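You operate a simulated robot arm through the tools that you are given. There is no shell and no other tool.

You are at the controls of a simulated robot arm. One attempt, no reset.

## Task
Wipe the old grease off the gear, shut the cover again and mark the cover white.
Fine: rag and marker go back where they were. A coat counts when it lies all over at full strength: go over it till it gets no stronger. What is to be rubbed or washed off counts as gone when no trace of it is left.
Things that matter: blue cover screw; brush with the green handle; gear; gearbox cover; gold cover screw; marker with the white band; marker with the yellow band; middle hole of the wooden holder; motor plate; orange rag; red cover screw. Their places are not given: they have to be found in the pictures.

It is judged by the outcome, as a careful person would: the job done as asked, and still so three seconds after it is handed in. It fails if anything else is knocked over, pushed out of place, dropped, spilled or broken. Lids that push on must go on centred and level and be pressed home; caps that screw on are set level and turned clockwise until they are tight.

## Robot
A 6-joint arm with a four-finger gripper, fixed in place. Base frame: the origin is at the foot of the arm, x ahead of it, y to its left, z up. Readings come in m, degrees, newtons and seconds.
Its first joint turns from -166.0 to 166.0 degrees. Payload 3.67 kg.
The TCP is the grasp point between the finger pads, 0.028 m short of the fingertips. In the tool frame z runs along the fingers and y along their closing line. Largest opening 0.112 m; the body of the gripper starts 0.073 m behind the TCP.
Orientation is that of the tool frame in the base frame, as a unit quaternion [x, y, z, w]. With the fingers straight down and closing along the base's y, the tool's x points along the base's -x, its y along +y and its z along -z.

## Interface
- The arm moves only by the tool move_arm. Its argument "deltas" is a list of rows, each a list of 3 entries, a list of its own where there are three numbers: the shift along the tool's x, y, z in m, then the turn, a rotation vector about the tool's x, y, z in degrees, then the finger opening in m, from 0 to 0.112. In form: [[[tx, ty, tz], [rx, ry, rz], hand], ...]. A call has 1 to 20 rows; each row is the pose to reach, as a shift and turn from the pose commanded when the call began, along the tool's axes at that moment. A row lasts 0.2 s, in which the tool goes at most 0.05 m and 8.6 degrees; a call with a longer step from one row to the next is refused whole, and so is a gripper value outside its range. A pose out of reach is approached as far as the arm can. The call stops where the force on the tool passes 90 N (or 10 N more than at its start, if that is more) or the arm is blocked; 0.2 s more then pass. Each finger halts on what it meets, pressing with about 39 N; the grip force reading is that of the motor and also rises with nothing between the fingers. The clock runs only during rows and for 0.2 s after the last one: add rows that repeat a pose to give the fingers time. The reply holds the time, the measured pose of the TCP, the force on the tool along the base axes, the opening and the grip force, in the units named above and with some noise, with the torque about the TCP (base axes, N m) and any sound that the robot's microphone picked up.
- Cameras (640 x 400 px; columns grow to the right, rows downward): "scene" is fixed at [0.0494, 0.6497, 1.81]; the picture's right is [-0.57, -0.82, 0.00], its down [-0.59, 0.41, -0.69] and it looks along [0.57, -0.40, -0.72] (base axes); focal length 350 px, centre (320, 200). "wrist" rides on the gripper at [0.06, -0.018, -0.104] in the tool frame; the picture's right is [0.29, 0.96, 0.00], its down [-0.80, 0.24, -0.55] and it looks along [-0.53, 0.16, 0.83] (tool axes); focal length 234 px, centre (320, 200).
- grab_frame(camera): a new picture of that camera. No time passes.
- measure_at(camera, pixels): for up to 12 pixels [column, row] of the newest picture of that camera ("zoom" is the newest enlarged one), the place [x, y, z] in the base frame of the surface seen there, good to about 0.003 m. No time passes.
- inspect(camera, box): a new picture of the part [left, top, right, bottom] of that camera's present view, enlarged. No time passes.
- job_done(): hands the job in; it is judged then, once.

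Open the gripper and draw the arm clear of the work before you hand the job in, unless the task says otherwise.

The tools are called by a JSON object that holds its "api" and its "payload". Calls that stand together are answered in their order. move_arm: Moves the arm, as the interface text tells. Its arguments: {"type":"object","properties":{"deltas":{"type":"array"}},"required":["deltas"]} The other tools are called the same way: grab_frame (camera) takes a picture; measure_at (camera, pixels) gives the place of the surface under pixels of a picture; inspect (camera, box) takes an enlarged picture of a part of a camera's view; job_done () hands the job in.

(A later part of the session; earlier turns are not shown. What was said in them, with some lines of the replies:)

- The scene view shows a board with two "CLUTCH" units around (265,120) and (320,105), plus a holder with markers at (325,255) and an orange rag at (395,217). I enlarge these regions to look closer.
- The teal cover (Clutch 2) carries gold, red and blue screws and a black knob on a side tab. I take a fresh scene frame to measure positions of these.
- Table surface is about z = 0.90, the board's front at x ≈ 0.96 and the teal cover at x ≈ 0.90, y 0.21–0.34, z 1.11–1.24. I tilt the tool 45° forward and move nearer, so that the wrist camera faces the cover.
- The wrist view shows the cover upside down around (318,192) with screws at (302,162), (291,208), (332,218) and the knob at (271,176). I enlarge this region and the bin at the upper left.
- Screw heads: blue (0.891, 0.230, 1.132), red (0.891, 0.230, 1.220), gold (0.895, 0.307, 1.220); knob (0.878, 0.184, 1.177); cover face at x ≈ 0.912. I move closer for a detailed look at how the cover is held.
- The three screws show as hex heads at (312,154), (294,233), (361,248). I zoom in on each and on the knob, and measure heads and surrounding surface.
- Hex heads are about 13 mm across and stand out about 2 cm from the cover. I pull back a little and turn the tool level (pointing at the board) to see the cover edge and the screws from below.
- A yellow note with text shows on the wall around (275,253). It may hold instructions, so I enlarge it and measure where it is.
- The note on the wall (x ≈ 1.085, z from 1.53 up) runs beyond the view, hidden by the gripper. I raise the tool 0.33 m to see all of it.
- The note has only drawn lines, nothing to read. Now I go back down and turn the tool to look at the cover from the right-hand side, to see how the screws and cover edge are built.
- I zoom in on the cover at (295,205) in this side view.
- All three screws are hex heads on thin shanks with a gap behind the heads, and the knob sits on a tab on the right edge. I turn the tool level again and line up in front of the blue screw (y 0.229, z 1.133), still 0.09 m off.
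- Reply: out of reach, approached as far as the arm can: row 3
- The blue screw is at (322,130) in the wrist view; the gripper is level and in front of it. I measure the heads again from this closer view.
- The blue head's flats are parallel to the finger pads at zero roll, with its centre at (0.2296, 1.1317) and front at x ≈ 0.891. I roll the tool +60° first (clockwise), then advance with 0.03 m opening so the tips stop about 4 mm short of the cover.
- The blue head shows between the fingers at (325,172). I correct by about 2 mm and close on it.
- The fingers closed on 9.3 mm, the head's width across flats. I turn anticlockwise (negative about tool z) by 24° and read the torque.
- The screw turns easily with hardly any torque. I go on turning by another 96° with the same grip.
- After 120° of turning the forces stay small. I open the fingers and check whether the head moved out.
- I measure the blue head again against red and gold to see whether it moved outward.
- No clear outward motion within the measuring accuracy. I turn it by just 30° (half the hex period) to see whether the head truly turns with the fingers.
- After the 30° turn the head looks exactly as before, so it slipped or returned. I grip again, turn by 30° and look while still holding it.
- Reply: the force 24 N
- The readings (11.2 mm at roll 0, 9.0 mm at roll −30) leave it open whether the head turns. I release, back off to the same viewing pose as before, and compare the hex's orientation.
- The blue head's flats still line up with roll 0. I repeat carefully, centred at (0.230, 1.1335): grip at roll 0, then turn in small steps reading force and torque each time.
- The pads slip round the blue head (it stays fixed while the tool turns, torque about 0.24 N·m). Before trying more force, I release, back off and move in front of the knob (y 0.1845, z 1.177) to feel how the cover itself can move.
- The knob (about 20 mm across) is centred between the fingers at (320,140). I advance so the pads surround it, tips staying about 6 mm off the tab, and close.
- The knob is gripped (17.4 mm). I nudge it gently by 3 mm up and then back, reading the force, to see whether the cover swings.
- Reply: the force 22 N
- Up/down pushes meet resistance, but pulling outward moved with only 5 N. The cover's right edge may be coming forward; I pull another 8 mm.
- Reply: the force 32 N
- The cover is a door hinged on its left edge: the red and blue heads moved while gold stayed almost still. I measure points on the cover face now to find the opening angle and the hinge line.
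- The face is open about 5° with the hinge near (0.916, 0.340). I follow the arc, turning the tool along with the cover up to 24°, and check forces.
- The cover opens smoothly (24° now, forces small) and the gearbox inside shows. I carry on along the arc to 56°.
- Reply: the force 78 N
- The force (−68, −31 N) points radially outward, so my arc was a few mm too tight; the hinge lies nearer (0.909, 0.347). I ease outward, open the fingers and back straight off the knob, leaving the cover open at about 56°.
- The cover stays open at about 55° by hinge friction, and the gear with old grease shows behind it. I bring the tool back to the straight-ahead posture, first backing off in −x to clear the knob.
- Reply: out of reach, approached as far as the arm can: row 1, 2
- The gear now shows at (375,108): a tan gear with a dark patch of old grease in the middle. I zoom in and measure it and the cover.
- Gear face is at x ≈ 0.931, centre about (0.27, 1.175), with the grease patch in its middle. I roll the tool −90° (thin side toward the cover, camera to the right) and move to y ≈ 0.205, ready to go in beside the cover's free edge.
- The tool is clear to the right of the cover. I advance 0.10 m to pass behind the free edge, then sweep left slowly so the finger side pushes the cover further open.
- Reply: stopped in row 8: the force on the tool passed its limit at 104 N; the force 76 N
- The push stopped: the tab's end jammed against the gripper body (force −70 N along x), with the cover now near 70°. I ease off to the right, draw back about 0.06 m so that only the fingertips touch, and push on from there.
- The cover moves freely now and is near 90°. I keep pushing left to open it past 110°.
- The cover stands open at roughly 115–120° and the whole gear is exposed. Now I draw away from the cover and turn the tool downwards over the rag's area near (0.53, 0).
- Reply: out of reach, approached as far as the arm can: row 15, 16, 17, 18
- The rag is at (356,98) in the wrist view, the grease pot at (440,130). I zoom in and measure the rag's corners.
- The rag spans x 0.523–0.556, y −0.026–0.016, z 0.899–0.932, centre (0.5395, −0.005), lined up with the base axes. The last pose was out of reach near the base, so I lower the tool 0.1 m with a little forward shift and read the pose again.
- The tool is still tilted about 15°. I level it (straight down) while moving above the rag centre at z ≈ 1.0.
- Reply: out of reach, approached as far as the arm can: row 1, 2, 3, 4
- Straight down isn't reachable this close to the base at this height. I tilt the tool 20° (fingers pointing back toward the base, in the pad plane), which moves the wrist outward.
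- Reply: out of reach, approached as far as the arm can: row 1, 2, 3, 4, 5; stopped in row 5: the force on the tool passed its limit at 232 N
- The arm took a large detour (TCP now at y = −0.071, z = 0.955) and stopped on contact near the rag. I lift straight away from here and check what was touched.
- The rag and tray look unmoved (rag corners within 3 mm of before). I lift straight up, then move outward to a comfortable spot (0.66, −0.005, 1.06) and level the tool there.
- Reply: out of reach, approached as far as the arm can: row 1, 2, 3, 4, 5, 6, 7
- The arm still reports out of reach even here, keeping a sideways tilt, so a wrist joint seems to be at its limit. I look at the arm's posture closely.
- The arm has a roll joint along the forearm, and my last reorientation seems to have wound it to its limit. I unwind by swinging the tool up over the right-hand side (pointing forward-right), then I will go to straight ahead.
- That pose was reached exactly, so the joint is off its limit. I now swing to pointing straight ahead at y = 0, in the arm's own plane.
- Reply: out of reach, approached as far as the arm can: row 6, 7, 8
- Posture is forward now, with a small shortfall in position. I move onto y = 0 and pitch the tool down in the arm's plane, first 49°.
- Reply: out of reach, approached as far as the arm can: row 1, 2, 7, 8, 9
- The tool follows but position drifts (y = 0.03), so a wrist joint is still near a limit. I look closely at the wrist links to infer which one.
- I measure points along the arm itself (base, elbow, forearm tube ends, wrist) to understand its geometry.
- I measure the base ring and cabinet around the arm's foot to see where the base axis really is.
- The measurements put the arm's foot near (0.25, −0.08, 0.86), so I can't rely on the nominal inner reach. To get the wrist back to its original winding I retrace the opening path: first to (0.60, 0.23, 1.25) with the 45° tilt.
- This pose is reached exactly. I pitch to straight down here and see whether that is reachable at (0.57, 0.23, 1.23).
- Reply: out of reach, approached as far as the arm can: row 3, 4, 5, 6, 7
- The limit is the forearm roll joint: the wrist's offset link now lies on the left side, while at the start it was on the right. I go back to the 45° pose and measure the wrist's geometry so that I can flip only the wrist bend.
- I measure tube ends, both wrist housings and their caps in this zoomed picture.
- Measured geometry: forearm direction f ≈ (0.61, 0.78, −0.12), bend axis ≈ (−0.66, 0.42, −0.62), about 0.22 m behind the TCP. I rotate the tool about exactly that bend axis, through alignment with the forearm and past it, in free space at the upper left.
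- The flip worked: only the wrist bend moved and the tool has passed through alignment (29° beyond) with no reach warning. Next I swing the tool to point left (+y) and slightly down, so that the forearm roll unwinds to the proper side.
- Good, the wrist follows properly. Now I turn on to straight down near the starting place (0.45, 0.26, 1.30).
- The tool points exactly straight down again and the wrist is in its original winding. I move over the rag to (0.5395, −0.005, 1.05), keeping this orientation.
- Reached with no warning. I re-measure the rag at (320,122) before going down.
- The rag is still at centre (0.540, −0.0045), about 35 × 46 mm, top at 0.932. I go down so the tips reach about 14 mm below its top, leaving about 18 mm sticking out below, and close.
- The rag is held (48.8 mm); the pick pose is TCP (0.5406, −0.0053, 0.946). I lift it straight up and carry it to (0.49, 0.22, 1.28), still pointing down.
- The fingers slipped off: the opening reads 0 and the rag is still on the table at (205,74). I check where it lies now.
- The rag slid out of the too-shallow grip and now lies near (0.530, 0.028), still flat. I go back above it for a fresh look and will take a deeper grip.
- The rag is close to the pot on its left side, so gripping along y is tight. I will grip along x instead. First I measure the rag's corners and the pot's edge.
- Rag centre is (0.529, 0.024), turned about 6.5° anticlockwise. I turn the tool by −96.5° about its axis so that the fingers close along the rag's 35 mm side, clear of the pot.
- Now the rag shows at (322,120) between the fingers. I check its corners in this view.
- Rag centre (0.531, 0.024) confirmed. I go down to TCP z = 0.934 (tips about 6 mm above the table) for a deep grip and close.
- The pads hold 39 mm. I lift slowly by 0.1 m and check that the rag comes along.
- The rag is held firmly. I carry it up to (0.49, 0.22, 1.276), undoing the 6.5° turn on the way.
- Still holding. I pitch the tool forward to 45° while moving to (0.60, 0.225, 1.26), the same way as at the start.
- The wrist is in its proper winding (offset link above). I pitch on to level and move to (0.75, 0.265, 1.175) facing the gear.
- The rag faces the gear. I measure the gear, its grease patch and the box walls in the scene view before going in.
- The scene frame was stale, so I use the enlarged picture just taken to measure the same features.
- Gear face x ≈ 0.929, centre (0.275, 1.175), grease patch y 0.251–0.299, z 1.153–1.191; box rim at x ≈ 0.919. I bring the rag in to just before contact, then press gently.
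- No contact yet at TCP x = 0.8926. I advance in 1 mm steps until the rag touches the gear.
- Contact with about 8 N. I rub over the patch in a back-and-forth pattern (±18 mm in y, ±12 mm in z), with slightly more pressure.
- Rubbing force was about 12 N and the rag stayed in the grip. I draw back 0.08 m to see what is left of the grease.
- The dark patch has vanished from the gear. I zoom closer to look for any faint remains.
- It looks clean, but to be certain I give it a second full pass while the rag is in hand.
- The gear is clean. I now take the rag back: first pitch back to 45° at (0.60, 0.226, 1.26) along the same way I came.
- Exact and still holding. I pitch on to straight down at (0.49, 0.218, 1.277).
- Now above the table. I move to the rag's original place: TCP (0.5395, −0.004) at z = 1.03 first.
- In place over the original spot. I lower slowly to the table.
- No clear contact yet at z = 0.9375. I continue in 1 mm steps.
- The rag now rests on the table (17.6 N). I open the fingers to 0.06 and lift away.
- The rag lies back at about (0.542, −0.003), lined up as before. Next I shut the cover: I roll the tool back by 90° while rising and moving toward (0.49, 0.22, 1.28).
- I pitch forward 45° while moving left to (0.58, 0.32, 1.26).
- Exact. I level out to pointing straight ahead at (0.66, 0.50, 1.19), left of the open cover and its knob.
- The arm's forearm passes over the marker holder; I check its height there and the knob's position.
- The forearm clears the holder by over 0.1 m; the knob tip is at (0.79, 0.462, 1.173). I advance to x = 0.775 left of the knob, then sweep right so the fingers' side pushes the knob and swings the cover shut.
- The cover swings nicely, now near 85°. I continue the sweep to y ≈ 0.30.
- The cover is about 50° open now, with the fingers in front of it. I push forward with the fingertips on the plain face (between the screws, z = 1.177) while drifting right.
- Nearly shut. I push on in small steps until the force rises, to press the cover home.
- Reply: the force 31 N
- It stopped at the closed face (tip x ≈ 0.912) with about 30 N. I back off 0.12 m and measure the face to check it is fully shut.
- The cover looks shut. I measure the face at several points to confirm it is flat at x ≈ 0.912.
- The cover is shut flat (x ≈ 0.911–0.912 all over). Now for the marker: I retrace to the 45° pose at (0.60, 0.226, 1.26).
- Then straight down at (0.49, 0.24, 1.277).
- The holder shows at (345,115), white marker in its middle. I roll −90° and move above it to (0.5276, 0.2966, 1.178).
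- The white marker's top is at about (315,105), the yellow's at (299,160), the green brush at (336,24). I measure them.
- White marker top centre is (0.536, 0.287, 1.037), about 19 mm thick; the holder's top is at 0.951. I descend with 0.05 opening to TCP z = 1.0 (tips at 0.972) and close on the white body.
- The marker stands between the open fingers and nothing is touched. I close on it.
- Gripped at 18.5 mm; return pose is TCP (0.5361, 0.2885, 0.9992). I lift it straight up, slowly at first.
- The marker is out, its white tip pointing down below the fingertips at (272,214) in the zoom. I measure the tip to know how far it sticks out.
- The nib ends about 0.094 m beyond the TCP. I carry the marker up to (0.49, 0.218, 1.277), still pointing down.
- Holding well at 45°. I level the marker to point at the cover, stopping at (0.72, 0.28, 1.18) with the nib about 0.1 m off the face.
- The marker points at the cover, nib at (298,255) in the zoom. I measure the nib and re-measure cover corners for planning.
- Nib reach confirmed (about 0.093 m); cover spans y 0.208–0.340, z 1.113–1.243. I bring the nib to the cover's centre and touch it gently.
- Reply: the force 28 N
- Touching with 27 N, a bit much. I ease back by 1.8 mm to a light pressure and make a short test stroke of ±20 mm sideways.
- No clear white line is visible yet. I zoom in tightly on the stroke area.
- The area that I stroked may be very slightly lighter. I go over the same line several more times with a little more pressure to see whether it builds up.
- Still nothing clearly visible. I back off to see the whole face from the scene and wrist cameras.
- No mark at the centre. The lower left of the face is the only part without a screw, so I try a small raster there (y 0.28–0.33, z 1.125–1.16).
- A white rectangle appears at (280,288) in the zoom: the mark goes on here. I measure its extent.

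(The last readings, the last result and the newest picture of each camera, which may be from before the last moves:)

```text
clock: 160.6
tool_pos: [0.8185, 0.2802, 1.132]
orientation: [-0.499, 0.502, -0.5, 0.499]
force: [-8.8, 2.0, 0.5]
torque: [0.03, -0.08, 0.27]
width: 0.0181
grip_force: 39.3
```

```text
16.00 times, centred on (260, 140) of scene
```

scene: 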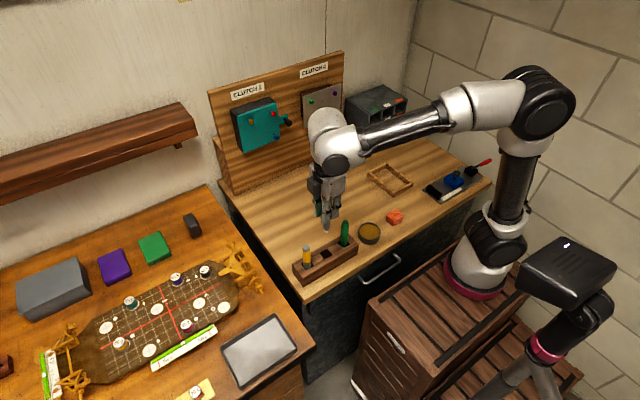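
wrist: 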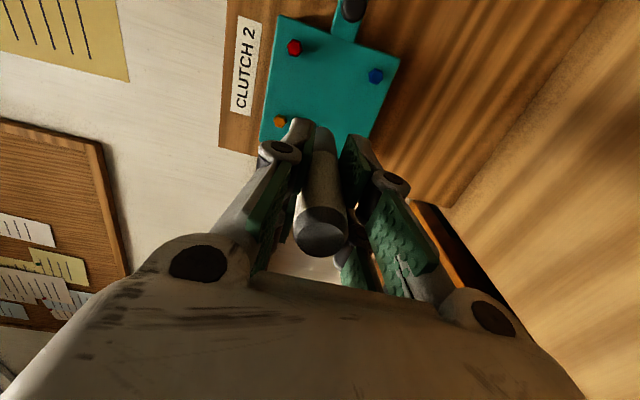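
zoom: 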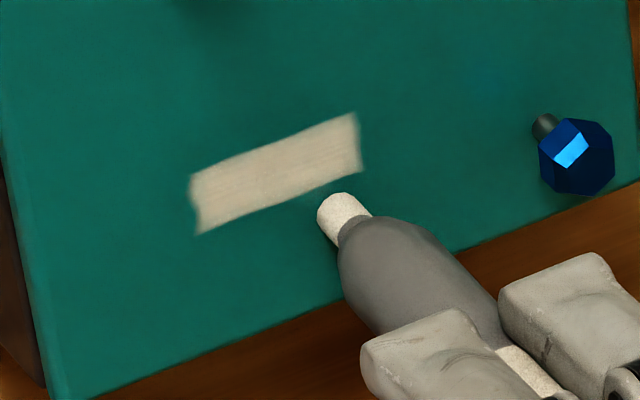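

The mark zone spans about y 0.269–0.306, z 1.137–1.152. I raster over and beyond it in close lines (4 mm apart, y 0.258–0.315), keeping about 9 N.

{"api": "move_arm", "payload": {"deltas": [[[0.022, 0, 0], [0, 0, 0], 0.0], [[0.003, 0, 0], [0, 0, 0], 0.0], [[-0.016, 0, 0], [0, 0, 0], 0.0], [[-0.035, 0, 0], [0, 0, 0], 0.0], [[-0.035, -0.004, 0], [0, 0, 0], 0.0], [[-0.016, -0.004, 0], [0, 0, 0], 0.0], [[0.003, -0.004, 0], [0, 0, 0], 0.0], [[0.022, -0.004, 0], [0, 0, 0], 0.0], [[0.022, -0.008, 0], [0, 0, 0], 0.0], [[0.003, -0.008, 0], [0, 0, 0], 0.0], [[-0.016, -0.008, 0], [0, 0, 0], 0.0], [[-0.035, -0.008, 0], [0, 0, 0], 0.0], [[-0.035, -0.012, 0], [0, 0, 0], 0.0], [[-0.016, -0.012, 0], [0, 0, 0], 0.0], [[0.003, -0.012, 0], [0, 0, 0], 0.0], [[0.022, -0.012, 0], [0, 0, 0], 0.0], [[0.022, -0.016, 0], [0, 0, 0], 0.0], [[0.003, -0.016, 0], [0, 0, 0], 0.0], [[-0.016, -0.016, 0], [0, 0, 0], 0.0], [[-0.035, -0.016, 0], [0, 0, 0], 0.0]]}}

{"api": "inspect", "payload": {"camera": "scene", "box": [245, 128, 275, 152]}}

```text
clock: 164.8
tool_pos: [0.8197, 0.3146, 1.1478]
orientation: [-0.499, 0.502, -0.5, 0.499]
force: [0.5, 0.2, -0.4]
torque: [0.0, 0.03, 0.0]
width: 0.0183
grip_force: 39.3
```

```text
16.00 times, centred on (260, 140) of scene
```

zoom: 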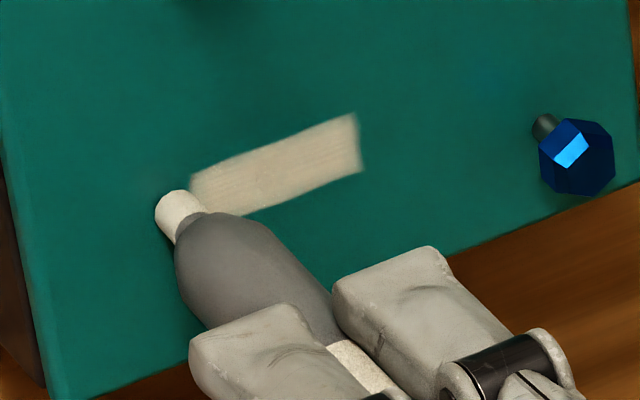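

Contact was lost (0.5 N), as the marker has slid back slightly in the grip. The zone's edges stayed the same. I move back over the zone and press again in small steps.

{"api": "move_arm", "payload": {"deltas": [[[0.012, 0.002, 0], [0, 0, 0], 0.0], [[0.024, 0.003, 0.001], [0, 0, 0], 0.0], [[0.024, 0.003, 0.0015], [0, 0, 0], 0.0], [[0.024, 0.003, 0.0015], [0, 0, 0], 0.0]]}}

```text
clock: 165.8
tool_pos: [0.8202, 0.2912, 1.1446]
orientation: [-0.501, 0.501, -0.5, 0.499]
force: [-14.9, 2.4, -2.4]
torque: [0.0, 0.19, 0.21]
width: 0.0183
grip_force: 38.7
```

Contact is back with 15 N. I raster the zone again, now with y 0.262–0.312 and z 1.136–1.155.

{"api": "move_arm", "payload": {"deltas": [[[0.015, 0.008, 0], [0, 0, 0], 0.0], [[0.029, 0.008, 0], [0, 0, 0], 0.0], [[0.012, 0.008, 0], [0, 0, 0], 0.0], [[-0.005, 0.008, 0], [0, 0, 0], 0.0], [[-0.021, 0.008, 0], [0, 0, 0], 0.0], [[-0.021, 0.0035, 0], [0, 0, 0], 0.0], [[-0.005, 0.0035, 0], [0, 0, 0], 0.0], [[0.012, 0.0035, 0], [0, 0, 0], 0.0], [[0.029, 0.0035, 0], [0, 0, 0], 0.0], [[0.029, -0.001, 0], [0, 0, 0], 0.0], [[0.012, -0.001, 0], [0, 0, 0], 0.0], [[-0.005, -0.001, 0], [0, 0, 0], 0.0], [[-0.021, -0.001, 0], [0, 0, 0], 0.0], [[-0.021, -0.0055, 0], [0, 0, 0], 0.0], [[-0.005, -0.0055, 0], [0, 0, 0], 0.0], [[0.012, -0.0055, 0], [0, 0, 0], 0.0], [[0.029, -0.0055, 0], [0, 0, 0], 0.0], [[0.029, -0.01, 0], [0, 0, 0], 0.0], [[0.012, -0.01, 0], [0, 0, 0], 0.0], [[-0.005, -0.01, 0], [0, 0, 0], 0.0]]}}

{"api": "inspect", "payload": {"camera": "scene", "box": [245, 128, 275, 152]}}

```text
clock: 170.0
tool_pos: [0.8213, 0.2954, 1.1545]
orientation: [-0.499, 0.502, -0.499, 0.499]
force: [-6.6, 0.3, -0.6]
torque: [0.01, 0.0, -0.09]
width: 0.0185
grip_force: 39.3
```

```text
16.00 times, centred on (260, 140) of scene
```

zoom: 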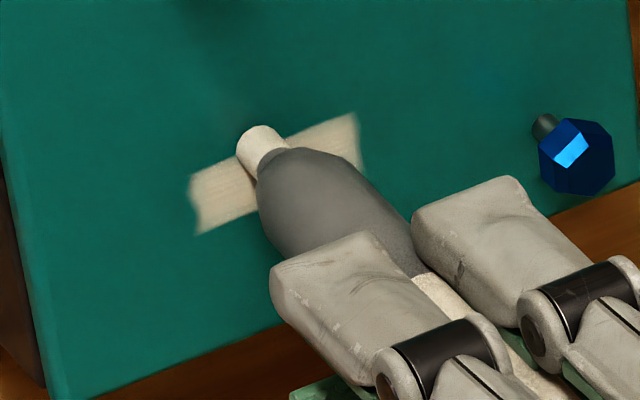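

Contact held through the whole pass. I draw back to compare the mark's strength unobstructed.

{"api": "move_arm", "payload": {"deltas": [[[0, 0, -0.015], [0, 0, 0], 0.0], [[0, 0.03, -0.05], [0, 0, 0], 0.0], [[0, 0.06, -0.09], [0, 0, 0], 0.0], [[0, 0.06, -0.09], [0, 0, 0], 0.0]]}}

{"api": "inspect", "payload": {"camera": "scene", "box": [245, 128, 275, 152]}}

{"api": "inspect", "payload": {"camera": "wrist", "box": [250, 20, 390, 140]}}

```text
clock: 171.0
tool_pos: [0.7302, 0.2965, 1.0939]
orientation: [-0.501, 0.501, -0.5, 0.498]
force: [-0.2, 0.2, 0.4]
torque: [0.02, 0.02, -0.04]
width: 0.0181
grip_force: 38.9
```

```text
16.00 times, centred on (260, 140) of scene
```

zoom: 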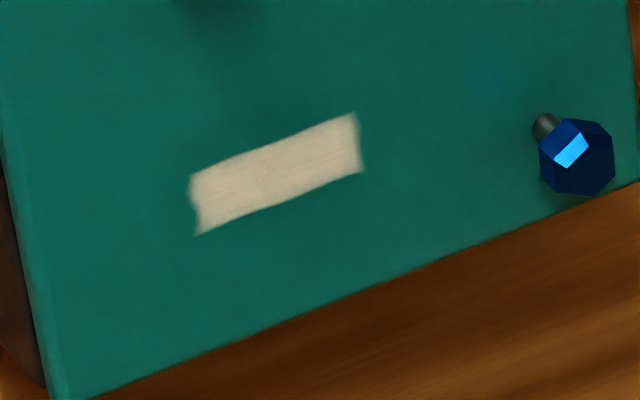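

```text
3.33 times, centred on (320, 80) of wrist
```

zoom: 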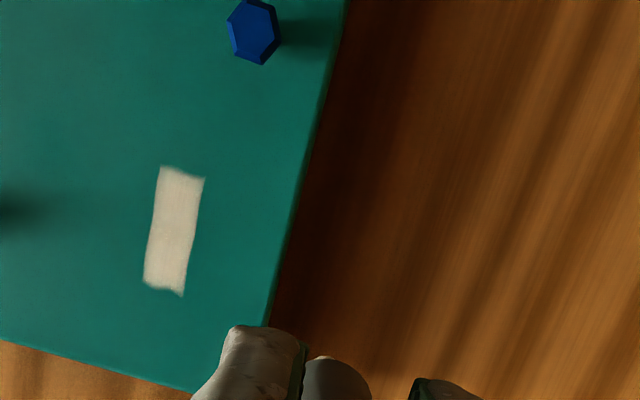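

The mark is a solid off-white rectangle now. I make another full pass over it to see whether it still gets stronger.

{"api": "move_arm", "payload": {"deltas": [[[0.003, -0.03, 0.02], [0, 0, 0], 0.0], [[0.0053, -0.0507, 0.055], [0, 0, 0], 0.0], [[0.0053, -0.0507, 0.085], [0, 0, 0], 0.0], [[0.0053, -0.0507, 0.0895], [0, 0, 0], 0.0], [[0.0053, -0.0507, 0.0915], [0, 0, 0], 0.0], [[0.0053, -0.0507, 0.0915], [0, 0, 0], 0.0]]}}

```text
clock: 172.4
tool_pos: [0.8215, 0.2896, 1.1463]
orientation: [-0.5, 0.501, -0.5, 0.499]
force: [-24.6, -4.6, -1.3]
torque: [0.0, 0.12, -0.29]
width: 0.0184
grip_force: 39.2
```

Contact at 25 N; I ease slightly and run the raster again.

{"api": "move_arm", "payload": {"deltas": [[[0.013, 0.009, -0.0008], [0, 0, 0], 0.0], [[0.027, 0.009, -0.0008], [0, 0, 0], 0.0], [[0.011, 0.009, -0.0008], [0, 0, 0], 0.0], [[-0.005, 0.009, -0.0008], [0, 0, 0], 0.0], [[-0.021, 0.009, -0.0008], [0, 0, 0], 0.0], [[-0.021, 0.0045, -0.0008], [0, 0, 0], 0.0], [[-0.005, 0.0045, -0.0008], [0, 0, 0], 0.0], [[0.011, 0.0045, -0.0008], [0, 0, 0], 0.0], [[0.027, 0.0045, -0.0008], [0, 0, 0], 0.0], [[0.027, 0.0, -0.0008], [0, 0, 0], 0.0], [[0.011, 0.0, -0.0008], [0, 0, 0], 0.0], [[-0.005, 0.0, -0.0008], [0, 0, 0], 0.0], [[-0.021, 0.0, -0.0008], [0, 0, 0], 0.0], [[-0.021, -0.0045, -0.0006], [0, 0, 0], 0.0], [[-0.005, -0.0045, -0.0006], [0, 0, 0], 0.0], [[0.011, -0.0045, -0.0006], [0, 0, 0], 0.0], [[0.027, -0.0045, -0.0006], [0, 0, 0], 0.0], [[0.027, -0.0085, -0.0006], [0, 0, 0], 0.0], [[0.005, -0.0085, -0.0006], [0, 0, 0], 0.0], [[-0.018, -0.0085, -0.0006], [0, 0, 0], 0.0]]}}

{"api": "move_arm", "payload": {"deltas": [[[0, 0, -0.015], [0, 0, 0], 0.0], [[0, 0.03, -0.05], [0, 0, 0], 0.0], [[0, 0.06, -0.09], [0, 0, 0], 0.0], [[0, 0.06, -0.09], [0, 0, 0], 0.0]]}}

{"api": "inspect", "payload": {"camera": "scene", "box": [245, 128, 275, 152]}}

{"api": "inspect", "payload": {"camera": "wrist", "box": [250, 20, 390, 140]}}

```text
clock: 176.6
tool_pos: [0.8222, 0.3091, 1.1541]
orientation: [-0.499, 0.501, -0.5, 0.499]
force: [-10.2, -1.8, -0.5]
torque: [0.02, 0.13, -0.13]
width: 0.0184
grip_force: 38.9
```

```text
clock: 177.6
tool_pos: [0.7317, 0.3095, 1.0934]
orientation: [-0.5, 0.501, -0.5, 0.499]
force: [0.0, 0.2, -0.6]
torque: [0.02, -0.01, 0.0]
width: 0.0184
grip_force: 38.6
```

```text
16.00 times, centred on (260, 140) of scene
```

zoom: 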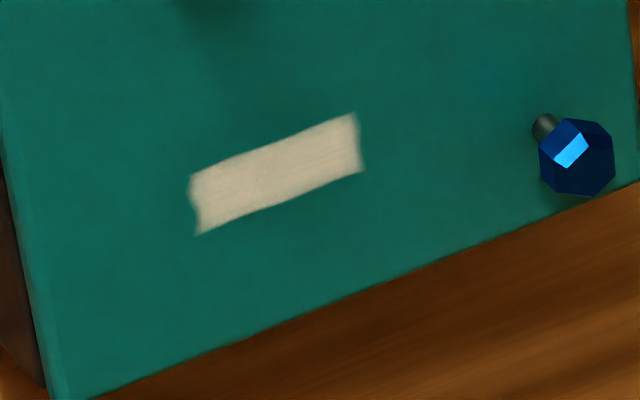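

```text
3.33 times, centred on (320, 80) of wrist
```

zoom: 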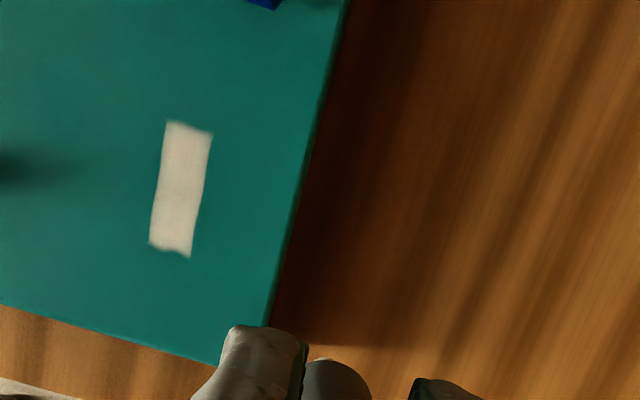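

The mark did not change any more, so it is at full strength. Now the marker goes back: I retreat and pitch back to 45° at (0.60, 0.2245, 1.26).

{"api": "move_arm", "payload": {"deltas": [[[0.005, -0.02, -0.03], [0, 0, 0], 0.0], [[0.018, -0.045, -0.047], [-7.5, 0, 0], 0.0], [[0.032, -0.07, -0.064], [-15, 0, 0], 0.0], [[0.045, -0.094, -0.08], [-22.5, 0, 0], 0.0], [[0.059, -0.118, -0.097], [-30, 0, 0], 0.0], [[0.072, -0.142, -0.114], [-37.5, 0, 0], 0.0], [[0.085, -0.1667, -0.1305], [-45, 0, 0], 0.0], [[0.085, -0.1667, -0.1305], [-45, 0, 0], 0.0]]}}

```text
clock: 179.4
tool_pos: [0.5996, 0.2243, 1.2603]
orientation: [-0.653, 0.654, -0.269, 0.27]
force: [0.4, 0.0, -0.1]
torque: [-0.01, -0.05, -0.01]
width: 0.0183
grip_force: 39.0
```

Then straight down at (0.49, 0.24, 1.277).

{"api": "move_arm", "payload": {"deltas": [[[-0.0027, 0.011, -0.0149], [-7.5, 0, 0], 0.0], [[-0.0053, 0.0219, -0.0298], [-15, 0, 0], 0.0], [[-0.008, 0.0329, -0.0447], [-22.5, 0, 0], 0.0], [[-0.0107, 0.0438, -0.0595], [-30, 0, 0], 0.0], [[-0.0133, 0.0548, -0.0744], [-37.5, 0, 0], 0.0], [[-0.016, 0.0657, -0.0893], [-45, 0, 0], 0.0], [[-0.016, 0.0657, -0.0893], [-45, 0, 0], 0.0]]}}

{"api": "grab_frame", "payload": {"camera": "wrist"}}

{"api": "inspect", "payload": {"camera": "scene", "box": [280, 120, 420, 290]}}

```text
clock: 181.0
tool_pos: [0.4914, 0.2394, 1.2775]
orientation: [-0.707, 0.708, 0.001, -0.002]
force: [0.3, 0.0, -0.5]
torque: [0.01, 0.0, -0.02]
width: 0.0184
grip_force: 39.3
```

```text
taken
```

wrist: 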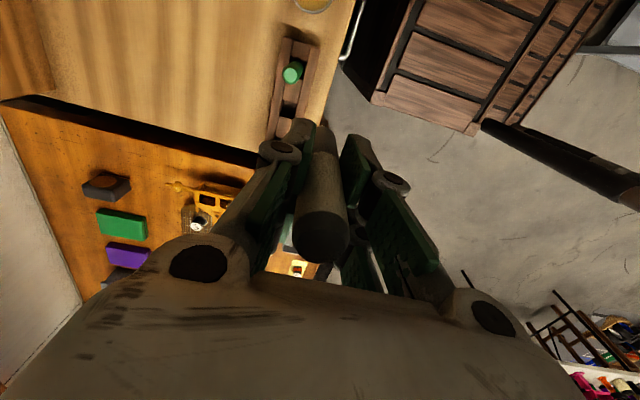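

```text
2.35 times, centred on (350, 205) of scene
```

zoom: 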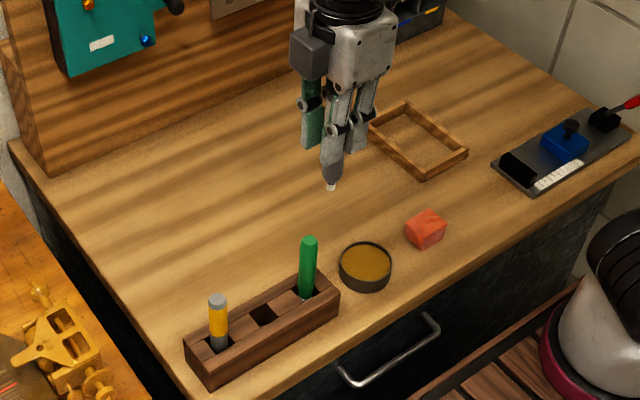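

The marker still looks straight in the grip. I measure its tip relative to the TCP before putting it back in the middle hole.

{"api": "inspect", "payload": {"camera": "scene", "box": [330, 160, 380, 210]}}

{"api": "measure_at", "payload": {"camera": "zoom", "pixels": [[320, 200]]}}

```text
8.00 times, centred on (355, 185) of scene
```

zoom: 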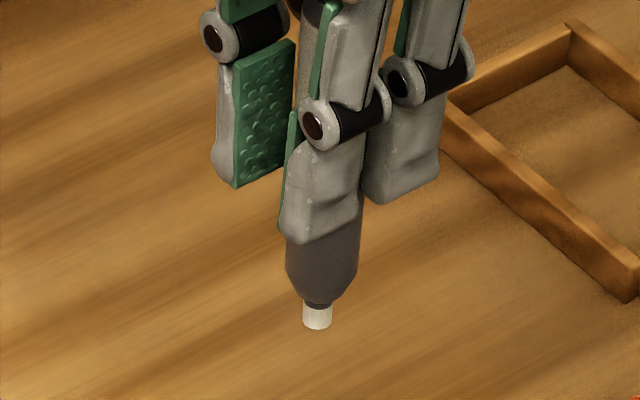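

```text
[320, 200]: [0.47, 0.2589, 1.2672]
```

The nib sits where expected (tilt under 1°, reach now about 0.09 m). I move over the middle hole at (0.5361, 0.2885) and lower to just above it.

{"api": "move_arm", "payload": {"deltas": [[[-0.0245, -0.0223, 0.02], [0, 0, 0], 0.0], [[-0.0491, -0.0447, 0.04], [0, 0, 0], 0.0], [[-0.0491, -0.0447, 0.08], [0, 0, 0], 0.0], [[-0.0491, -0.0447, 0.12], [0, 0, 0], 0.0], [[-0.0491, -0.0447, 0.1475], [0, 0, 0], 0.0], [[-0.0491, -0.0447, 0.1475], [0, 0, 0], 0.0]]}}

{"api": "inspect", "payload": {"camera": "scene", "box": [290, 195, 370, 285]}}

{"api": "grab_frame", "payload": {"camera": "wrist"}}

```text
clock: 182.4
tool_pos: [0.5368, 0.2882, 1.1305]
orientation: [-0.706, 0.709, 0.001, -0.002]
force: [-0.2, -0.8, -0.6]
torque: [0.01, -0.01, -0.03]
width: 0.0183
grip_force: 39.2
```

```text
4.44 times, centred on (330, 240) of scene
```

zoom: 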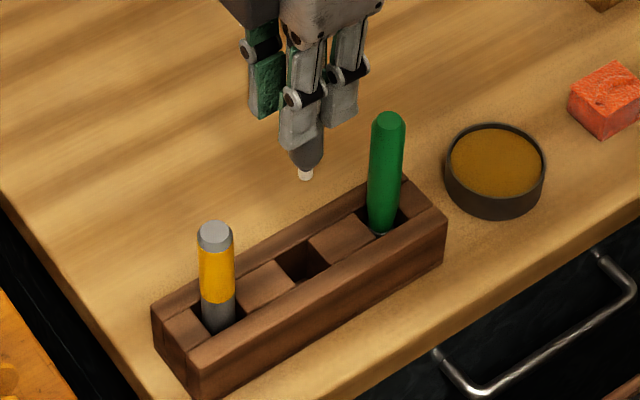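

```text
taken
```

wrist: 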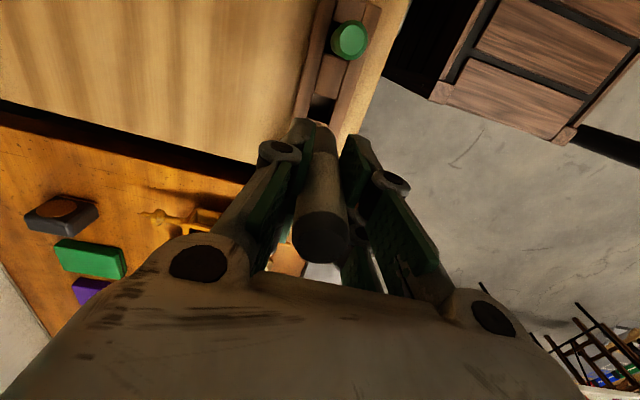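

I measure the middle hole's rim to check it lines up with the marker axis (0.5361, 0.2885).

{"api": "measure_at", "payload": {"camera": "zoom", "pixels": [[280, 260], [294, 286], [312, 244], [330, 268], [268, 272], [335, 245], [300, 250], [305, 285], [305, 266]]}}

```text
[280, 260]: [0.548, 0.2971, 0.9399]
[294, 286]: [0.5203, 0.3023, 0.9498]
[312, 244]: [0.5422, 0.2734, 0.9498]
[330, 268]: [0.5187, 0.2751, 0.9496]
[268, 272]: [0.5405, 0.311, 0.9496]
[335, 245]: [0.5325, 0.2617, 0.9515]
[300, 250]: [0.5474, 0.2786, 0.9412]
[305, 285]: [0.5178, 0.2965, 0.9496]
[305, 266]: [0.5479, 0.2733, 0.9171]
```

The hole spans x 0.522–0.548, y 0.274–0.301, centre (0.5355, 0.2878): aligned. I lower the marker, slowing toward the bottom.

{"api": "move_arm", "payload": {"deltas": [[[0.0003, 0.001, 0.035], [0, 0, 0], 0.0], [[0.0003, 0.001, 0.07], [0, 0, 0], 0.0], [[0.0003, 0.001, 0.1], [0, 0, 0], 0.0], [[0.0003, 0.001, 0.118], [0, 0, 0], 0.0], [[0.0003, 0.001, 0.128], [0, 0, 0], 0.0], [[0.0003, 0.001, 0.131], [0, 0, 0], 0.0], [[0.0003, 0.001, 0.131], [0, 0, 0], 0.0]]}}

```text
clock: 184.0
tool_pos: [0.5361, 0.2878, 1.0004]
orientation: [-0.705, 0.709, 0.0, -0.001]
force: [0.6, 5.7, -0.5]
torque: [0.4, -0.01, 0.0]
width: 0.0184
grip_force: 38.6
```

Light sideways contact (5.7 N in +y) shows it rubs the hole's right wall. I shift 1.5 mm to +y and lower the remaining millimetres.

{"api": "move_arm", "payload": {"deltas": [[[-0.0015, 0, 0], [0, 0, 0], 0.0], [[-0.0015, 0, 0.002], [0, 0, 0], 0.0], [[-0.0015, 0, 0.004], [0, 0, 0], 0.0], [[-0.0015, 0, 0.004], [0, 0, 0], 0.0]]}}

```text
clock: 185.0
tool_pos: [0.5355, 0.2912, 0.9957]
orientation: [-0.706, 0.708, 0.001, -0.001]
force: [0.4, 0.5, 0.2]
torque: [0.0, 0.01, 0.0]
width: 0.0185
grip_force: 39.6
```

Side force is gone. I go on down in 1 mm steps until the nib end rests on the bottom.

{"api": "move_arm", "payload": {"deltas": [[[0, 0, 0.001], [0, 0, 0], 0.0], [[0, 0, 0.002], [0, 0, 0], 0.0], [[0, 0, 0.002], [0, 0, 0], 0.0]]}}

```text
clock: 185.8
tool_pos: [0.5343, 0.29, 0.9936]
orientation: [-0.706, 0.708, 0.001, 0.0]
force: [0.2, 0.1, 1.4]
torque: [0.02, -0.02, 0.01]
width: 0.0182
grip_force: 39.0
```

{"api": "move_arm", "payload": {"deltas": [[[0, 0, 0.001], [0, 0, 0], 0.0], [[0, 0, 0.002], [0, 0, 0], 0.0], [[0, 0, 0.002], [0, 0, 0], 0.0]]}}

```text
clock: 186.6
tool_pos: [0.5358, 0.2906, 0.9933]
orientation: [-0.706, 0.708, 0.002, 0.002]
force: [0.7, -0.1, 26.7]
torque: [-0.14, 0.03, 0.03]
width: 0.0184
grip_force: 38.8
```

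It rests on the bottom (26.7 N). I ease up 1.5 mm, open the fingers and rise straight up.

{"api": "move_arm", "payload": {"deltas": [[[0, 0, -0.0015], [0, 0, 0], 0.0], [[0, 0, -0.0015], [0, 0, 0], 0.05], [[0, 0, -0.0015], [0, 0, 0], 0.05], [[0, 0, -0.0015], [0, 0, 0], 0.05], [[0, 0, -0.03], [0, 0, 0], 0.05], [[0, 0, -0.07], [0, 0, 0], 0.05], [[0, 0, -0.11], [0, 0, 0], 0.05], [[0, 0, -0.15], [0, 0, 0], 0.05], [[0, 0, -0.15], [0, 0, 0], 0.05]]}}

{"api": "inspect", "payload": {"camera": "scene", "box": [290, 195, 370, 285]}}

{"api": "grab_frame", "payload": {"camera": "scene"}}

```text
clock: 188.6
tool_pos: [0.5352, 0.2898, 1.143]
orientation: [-0.706, 0.708, 0.0, -0.001]
force: [-0.3, 0.2, 0.9]
torque: [0.02, 0.02, 0.01]
width: 0.05
grip_force: 0.0
```

```text
4.44 times, centred on (330, 240) of scene
```

zoom: 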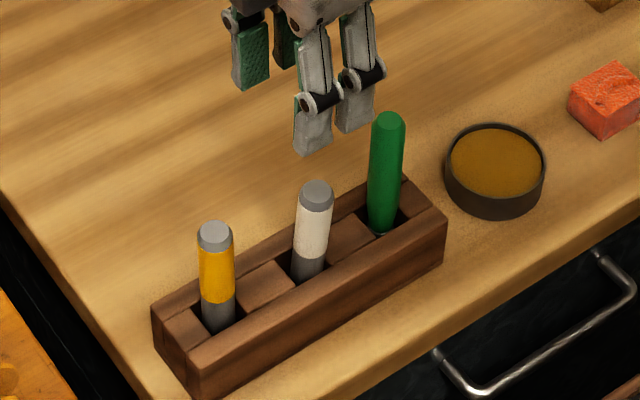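

```text
taken
```

scene: 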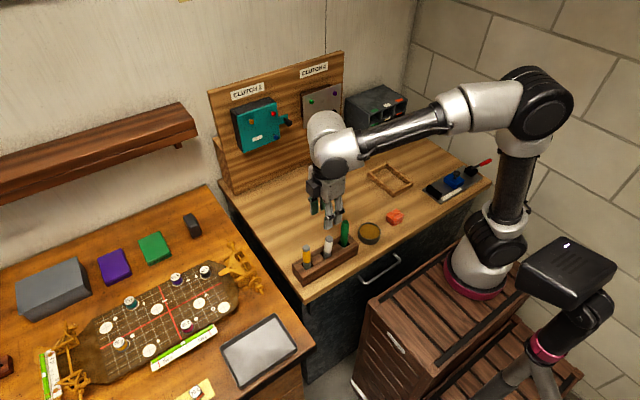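

The white marker stands in the middle hole again. I draw the arm up and clear, opening the gripper fully, then check the whole scene.

{"api": "move_arm", "payload": {"deltas": [[[0, 0, -0.04], [0, 0, 0], 0.06], [[0, 0, -0.08], [0, 0, 0], 0.08], [[0.02, 0.037, -0.12], [0, 0, 0], 0.1], [[0.04, 0.06, -0.157], [0, 0, 0], 0.112], [[0.04, 0.06, -0.157], [0, 0, 0], 0.112]]}}

{"api": "grab_frame", "payload": {"camera": "scene"}}

{"api": "inspect", "payload": {"camera": "scene", "box": [225, 85, 305, 160]}}

{"api": "inspect", "payload": {"camera": "scene", "box": [280, 180, 420, 290]}}

```text
refused: row 3 steps farther than a row can; nothing moved
```

```text
taken
```

scene: 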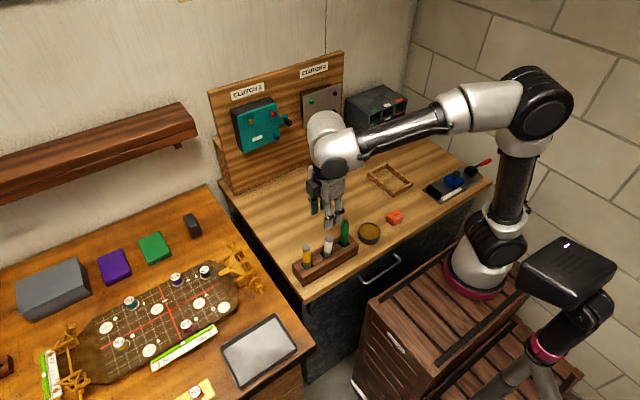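

```text
5.33 times, centred on (265, 122) of scene
```

zoom: 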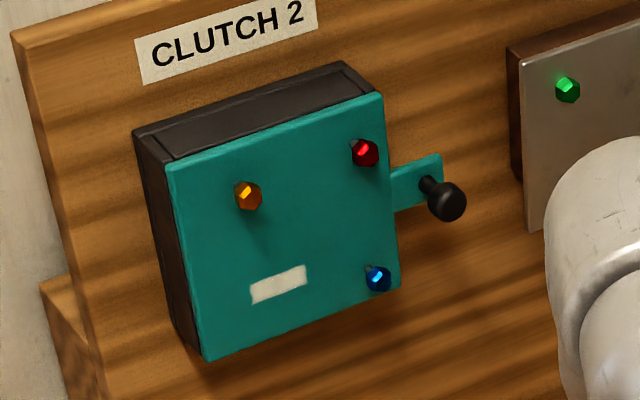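

```text
3.64 times, centred on (350, 235) of scene
```

zoom: 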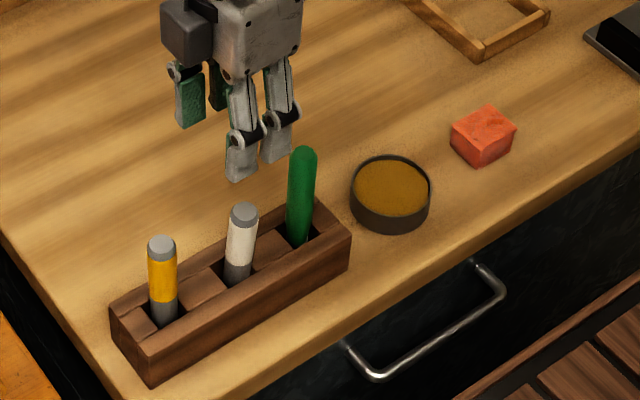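

All looks right: cover shut with a white mark, marker in the middle hole, rag back, other things in place. The last move was refused for one long step, so I redo it with shorter steps to draw the arm clear.

{"api": "move_arm", "payload": {"deltas": [[[0, 0, -0.04], [0, 0, 0], 0.05], [[0, 0, -0.08], [0, 0, 0], 0.05], [[0.013, 0.02, -0.105], [0, 0, 0], 0.08], [[0.026, 0.04, -0.13], [0, 0, 0], 0.1], [[0.04, 0.06, -0.157], [0, 0, 0], 0.112], [[0.04, 0.06, -0.157], [0, 0, 0], 0.112], [[0.04, 0.06, -0.157], [0, 0, 0], 0.112]]}}

{"api": "grab_frame", "payload": {"camera": "scene"}}

{"api": "inspect", "payload": {"camera": "scene", "box": [280, 195, 420, 290]}}

{"api": "grab_frame", "payload": {"camera": "wrist"}}

```text
clock: 190.2
tool_pos: [0.4751, 0.2501, 1.2985]
orientation: [-0.706, 0.708, 0.0, -0.001]
force: [-0.7, -0.4, 0.5]
torque: [-0.02, 0.0, 0.01]
width: 0.1119
grip_force: 0.1
```

```text
taken
```

scene: 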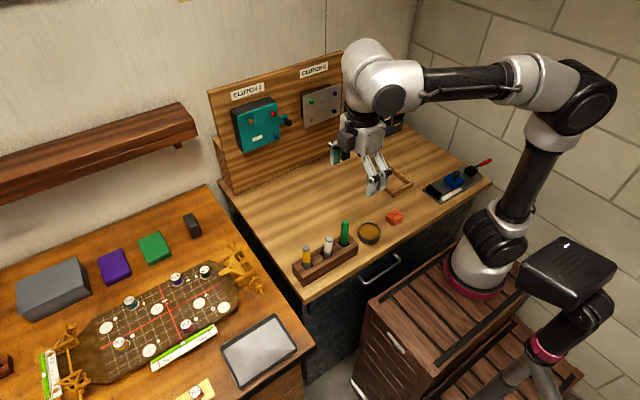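

```text
4.21 times, centred on (350, 242) of scene
```

zoom: 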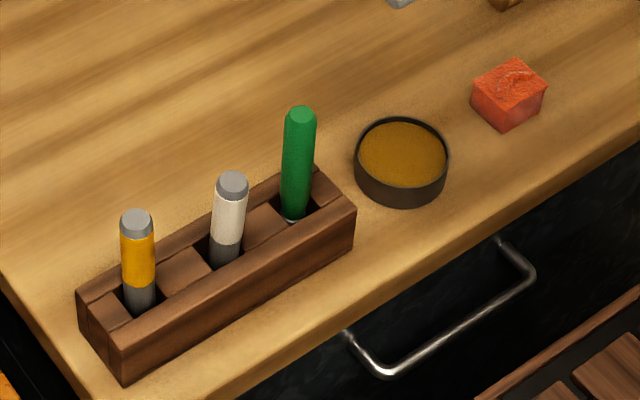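

```text
taken
```

wrist: 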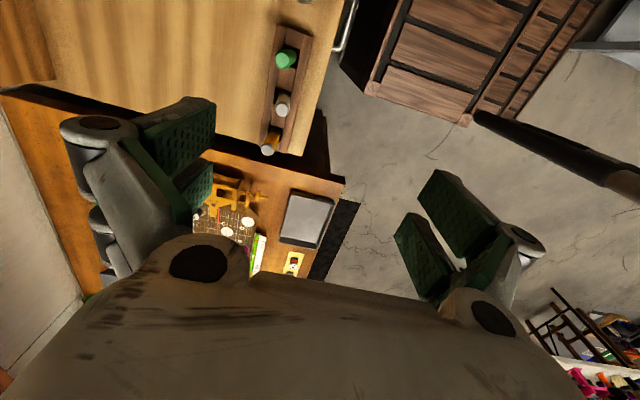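

The last pictures show the cover shut with its white mark at (258,137). The white marker stands in the middle hole at (328,245), and the rag is back at (396,217). Pot, tray and brush are undisturbed, and the gripper is open and clear, so I hand the job in.

{"api": "job_done", "payload": {}}

```text
The job is handed in.
```

The old grease is wiped off the gear, the cover is shut again and it carries a solid white mark. The job has been handed in, and I don't have a verdict yet.

- **Gear:** two full passes with the orange rag. The close-up afterwards showed no trace of the dark patch.
- **Cover:** it turned out to be hinged on its left edge, so no screws had to come out. I swung it shut and pressed it with about 30 N; the face then measured flat at x ≈ 0.912, as it was at the start.
- **Mark:** the white only took in one rectangle at the lower left of the cover, about 37 × 15 mm. I went over it until a further pass made no visible difference.
- **Rag:** it slipped out of my first, too shallow grip and landed on the table a few centimetres away. It is now back within about 3 mm of its original spot.
- **Marker:** it is back in the middle hole, resting on the bottom. It leans about 5°, where it stood upright before.

While working out how the cover opens, I tried to turn the blue screw. The fingers slipped round it, and its position measures the same as before. During a bad approach one finger also bumped the rag area hard (232 N peak). I checked afterwards: the rag had not moved measurably and the tray looked unmoved.
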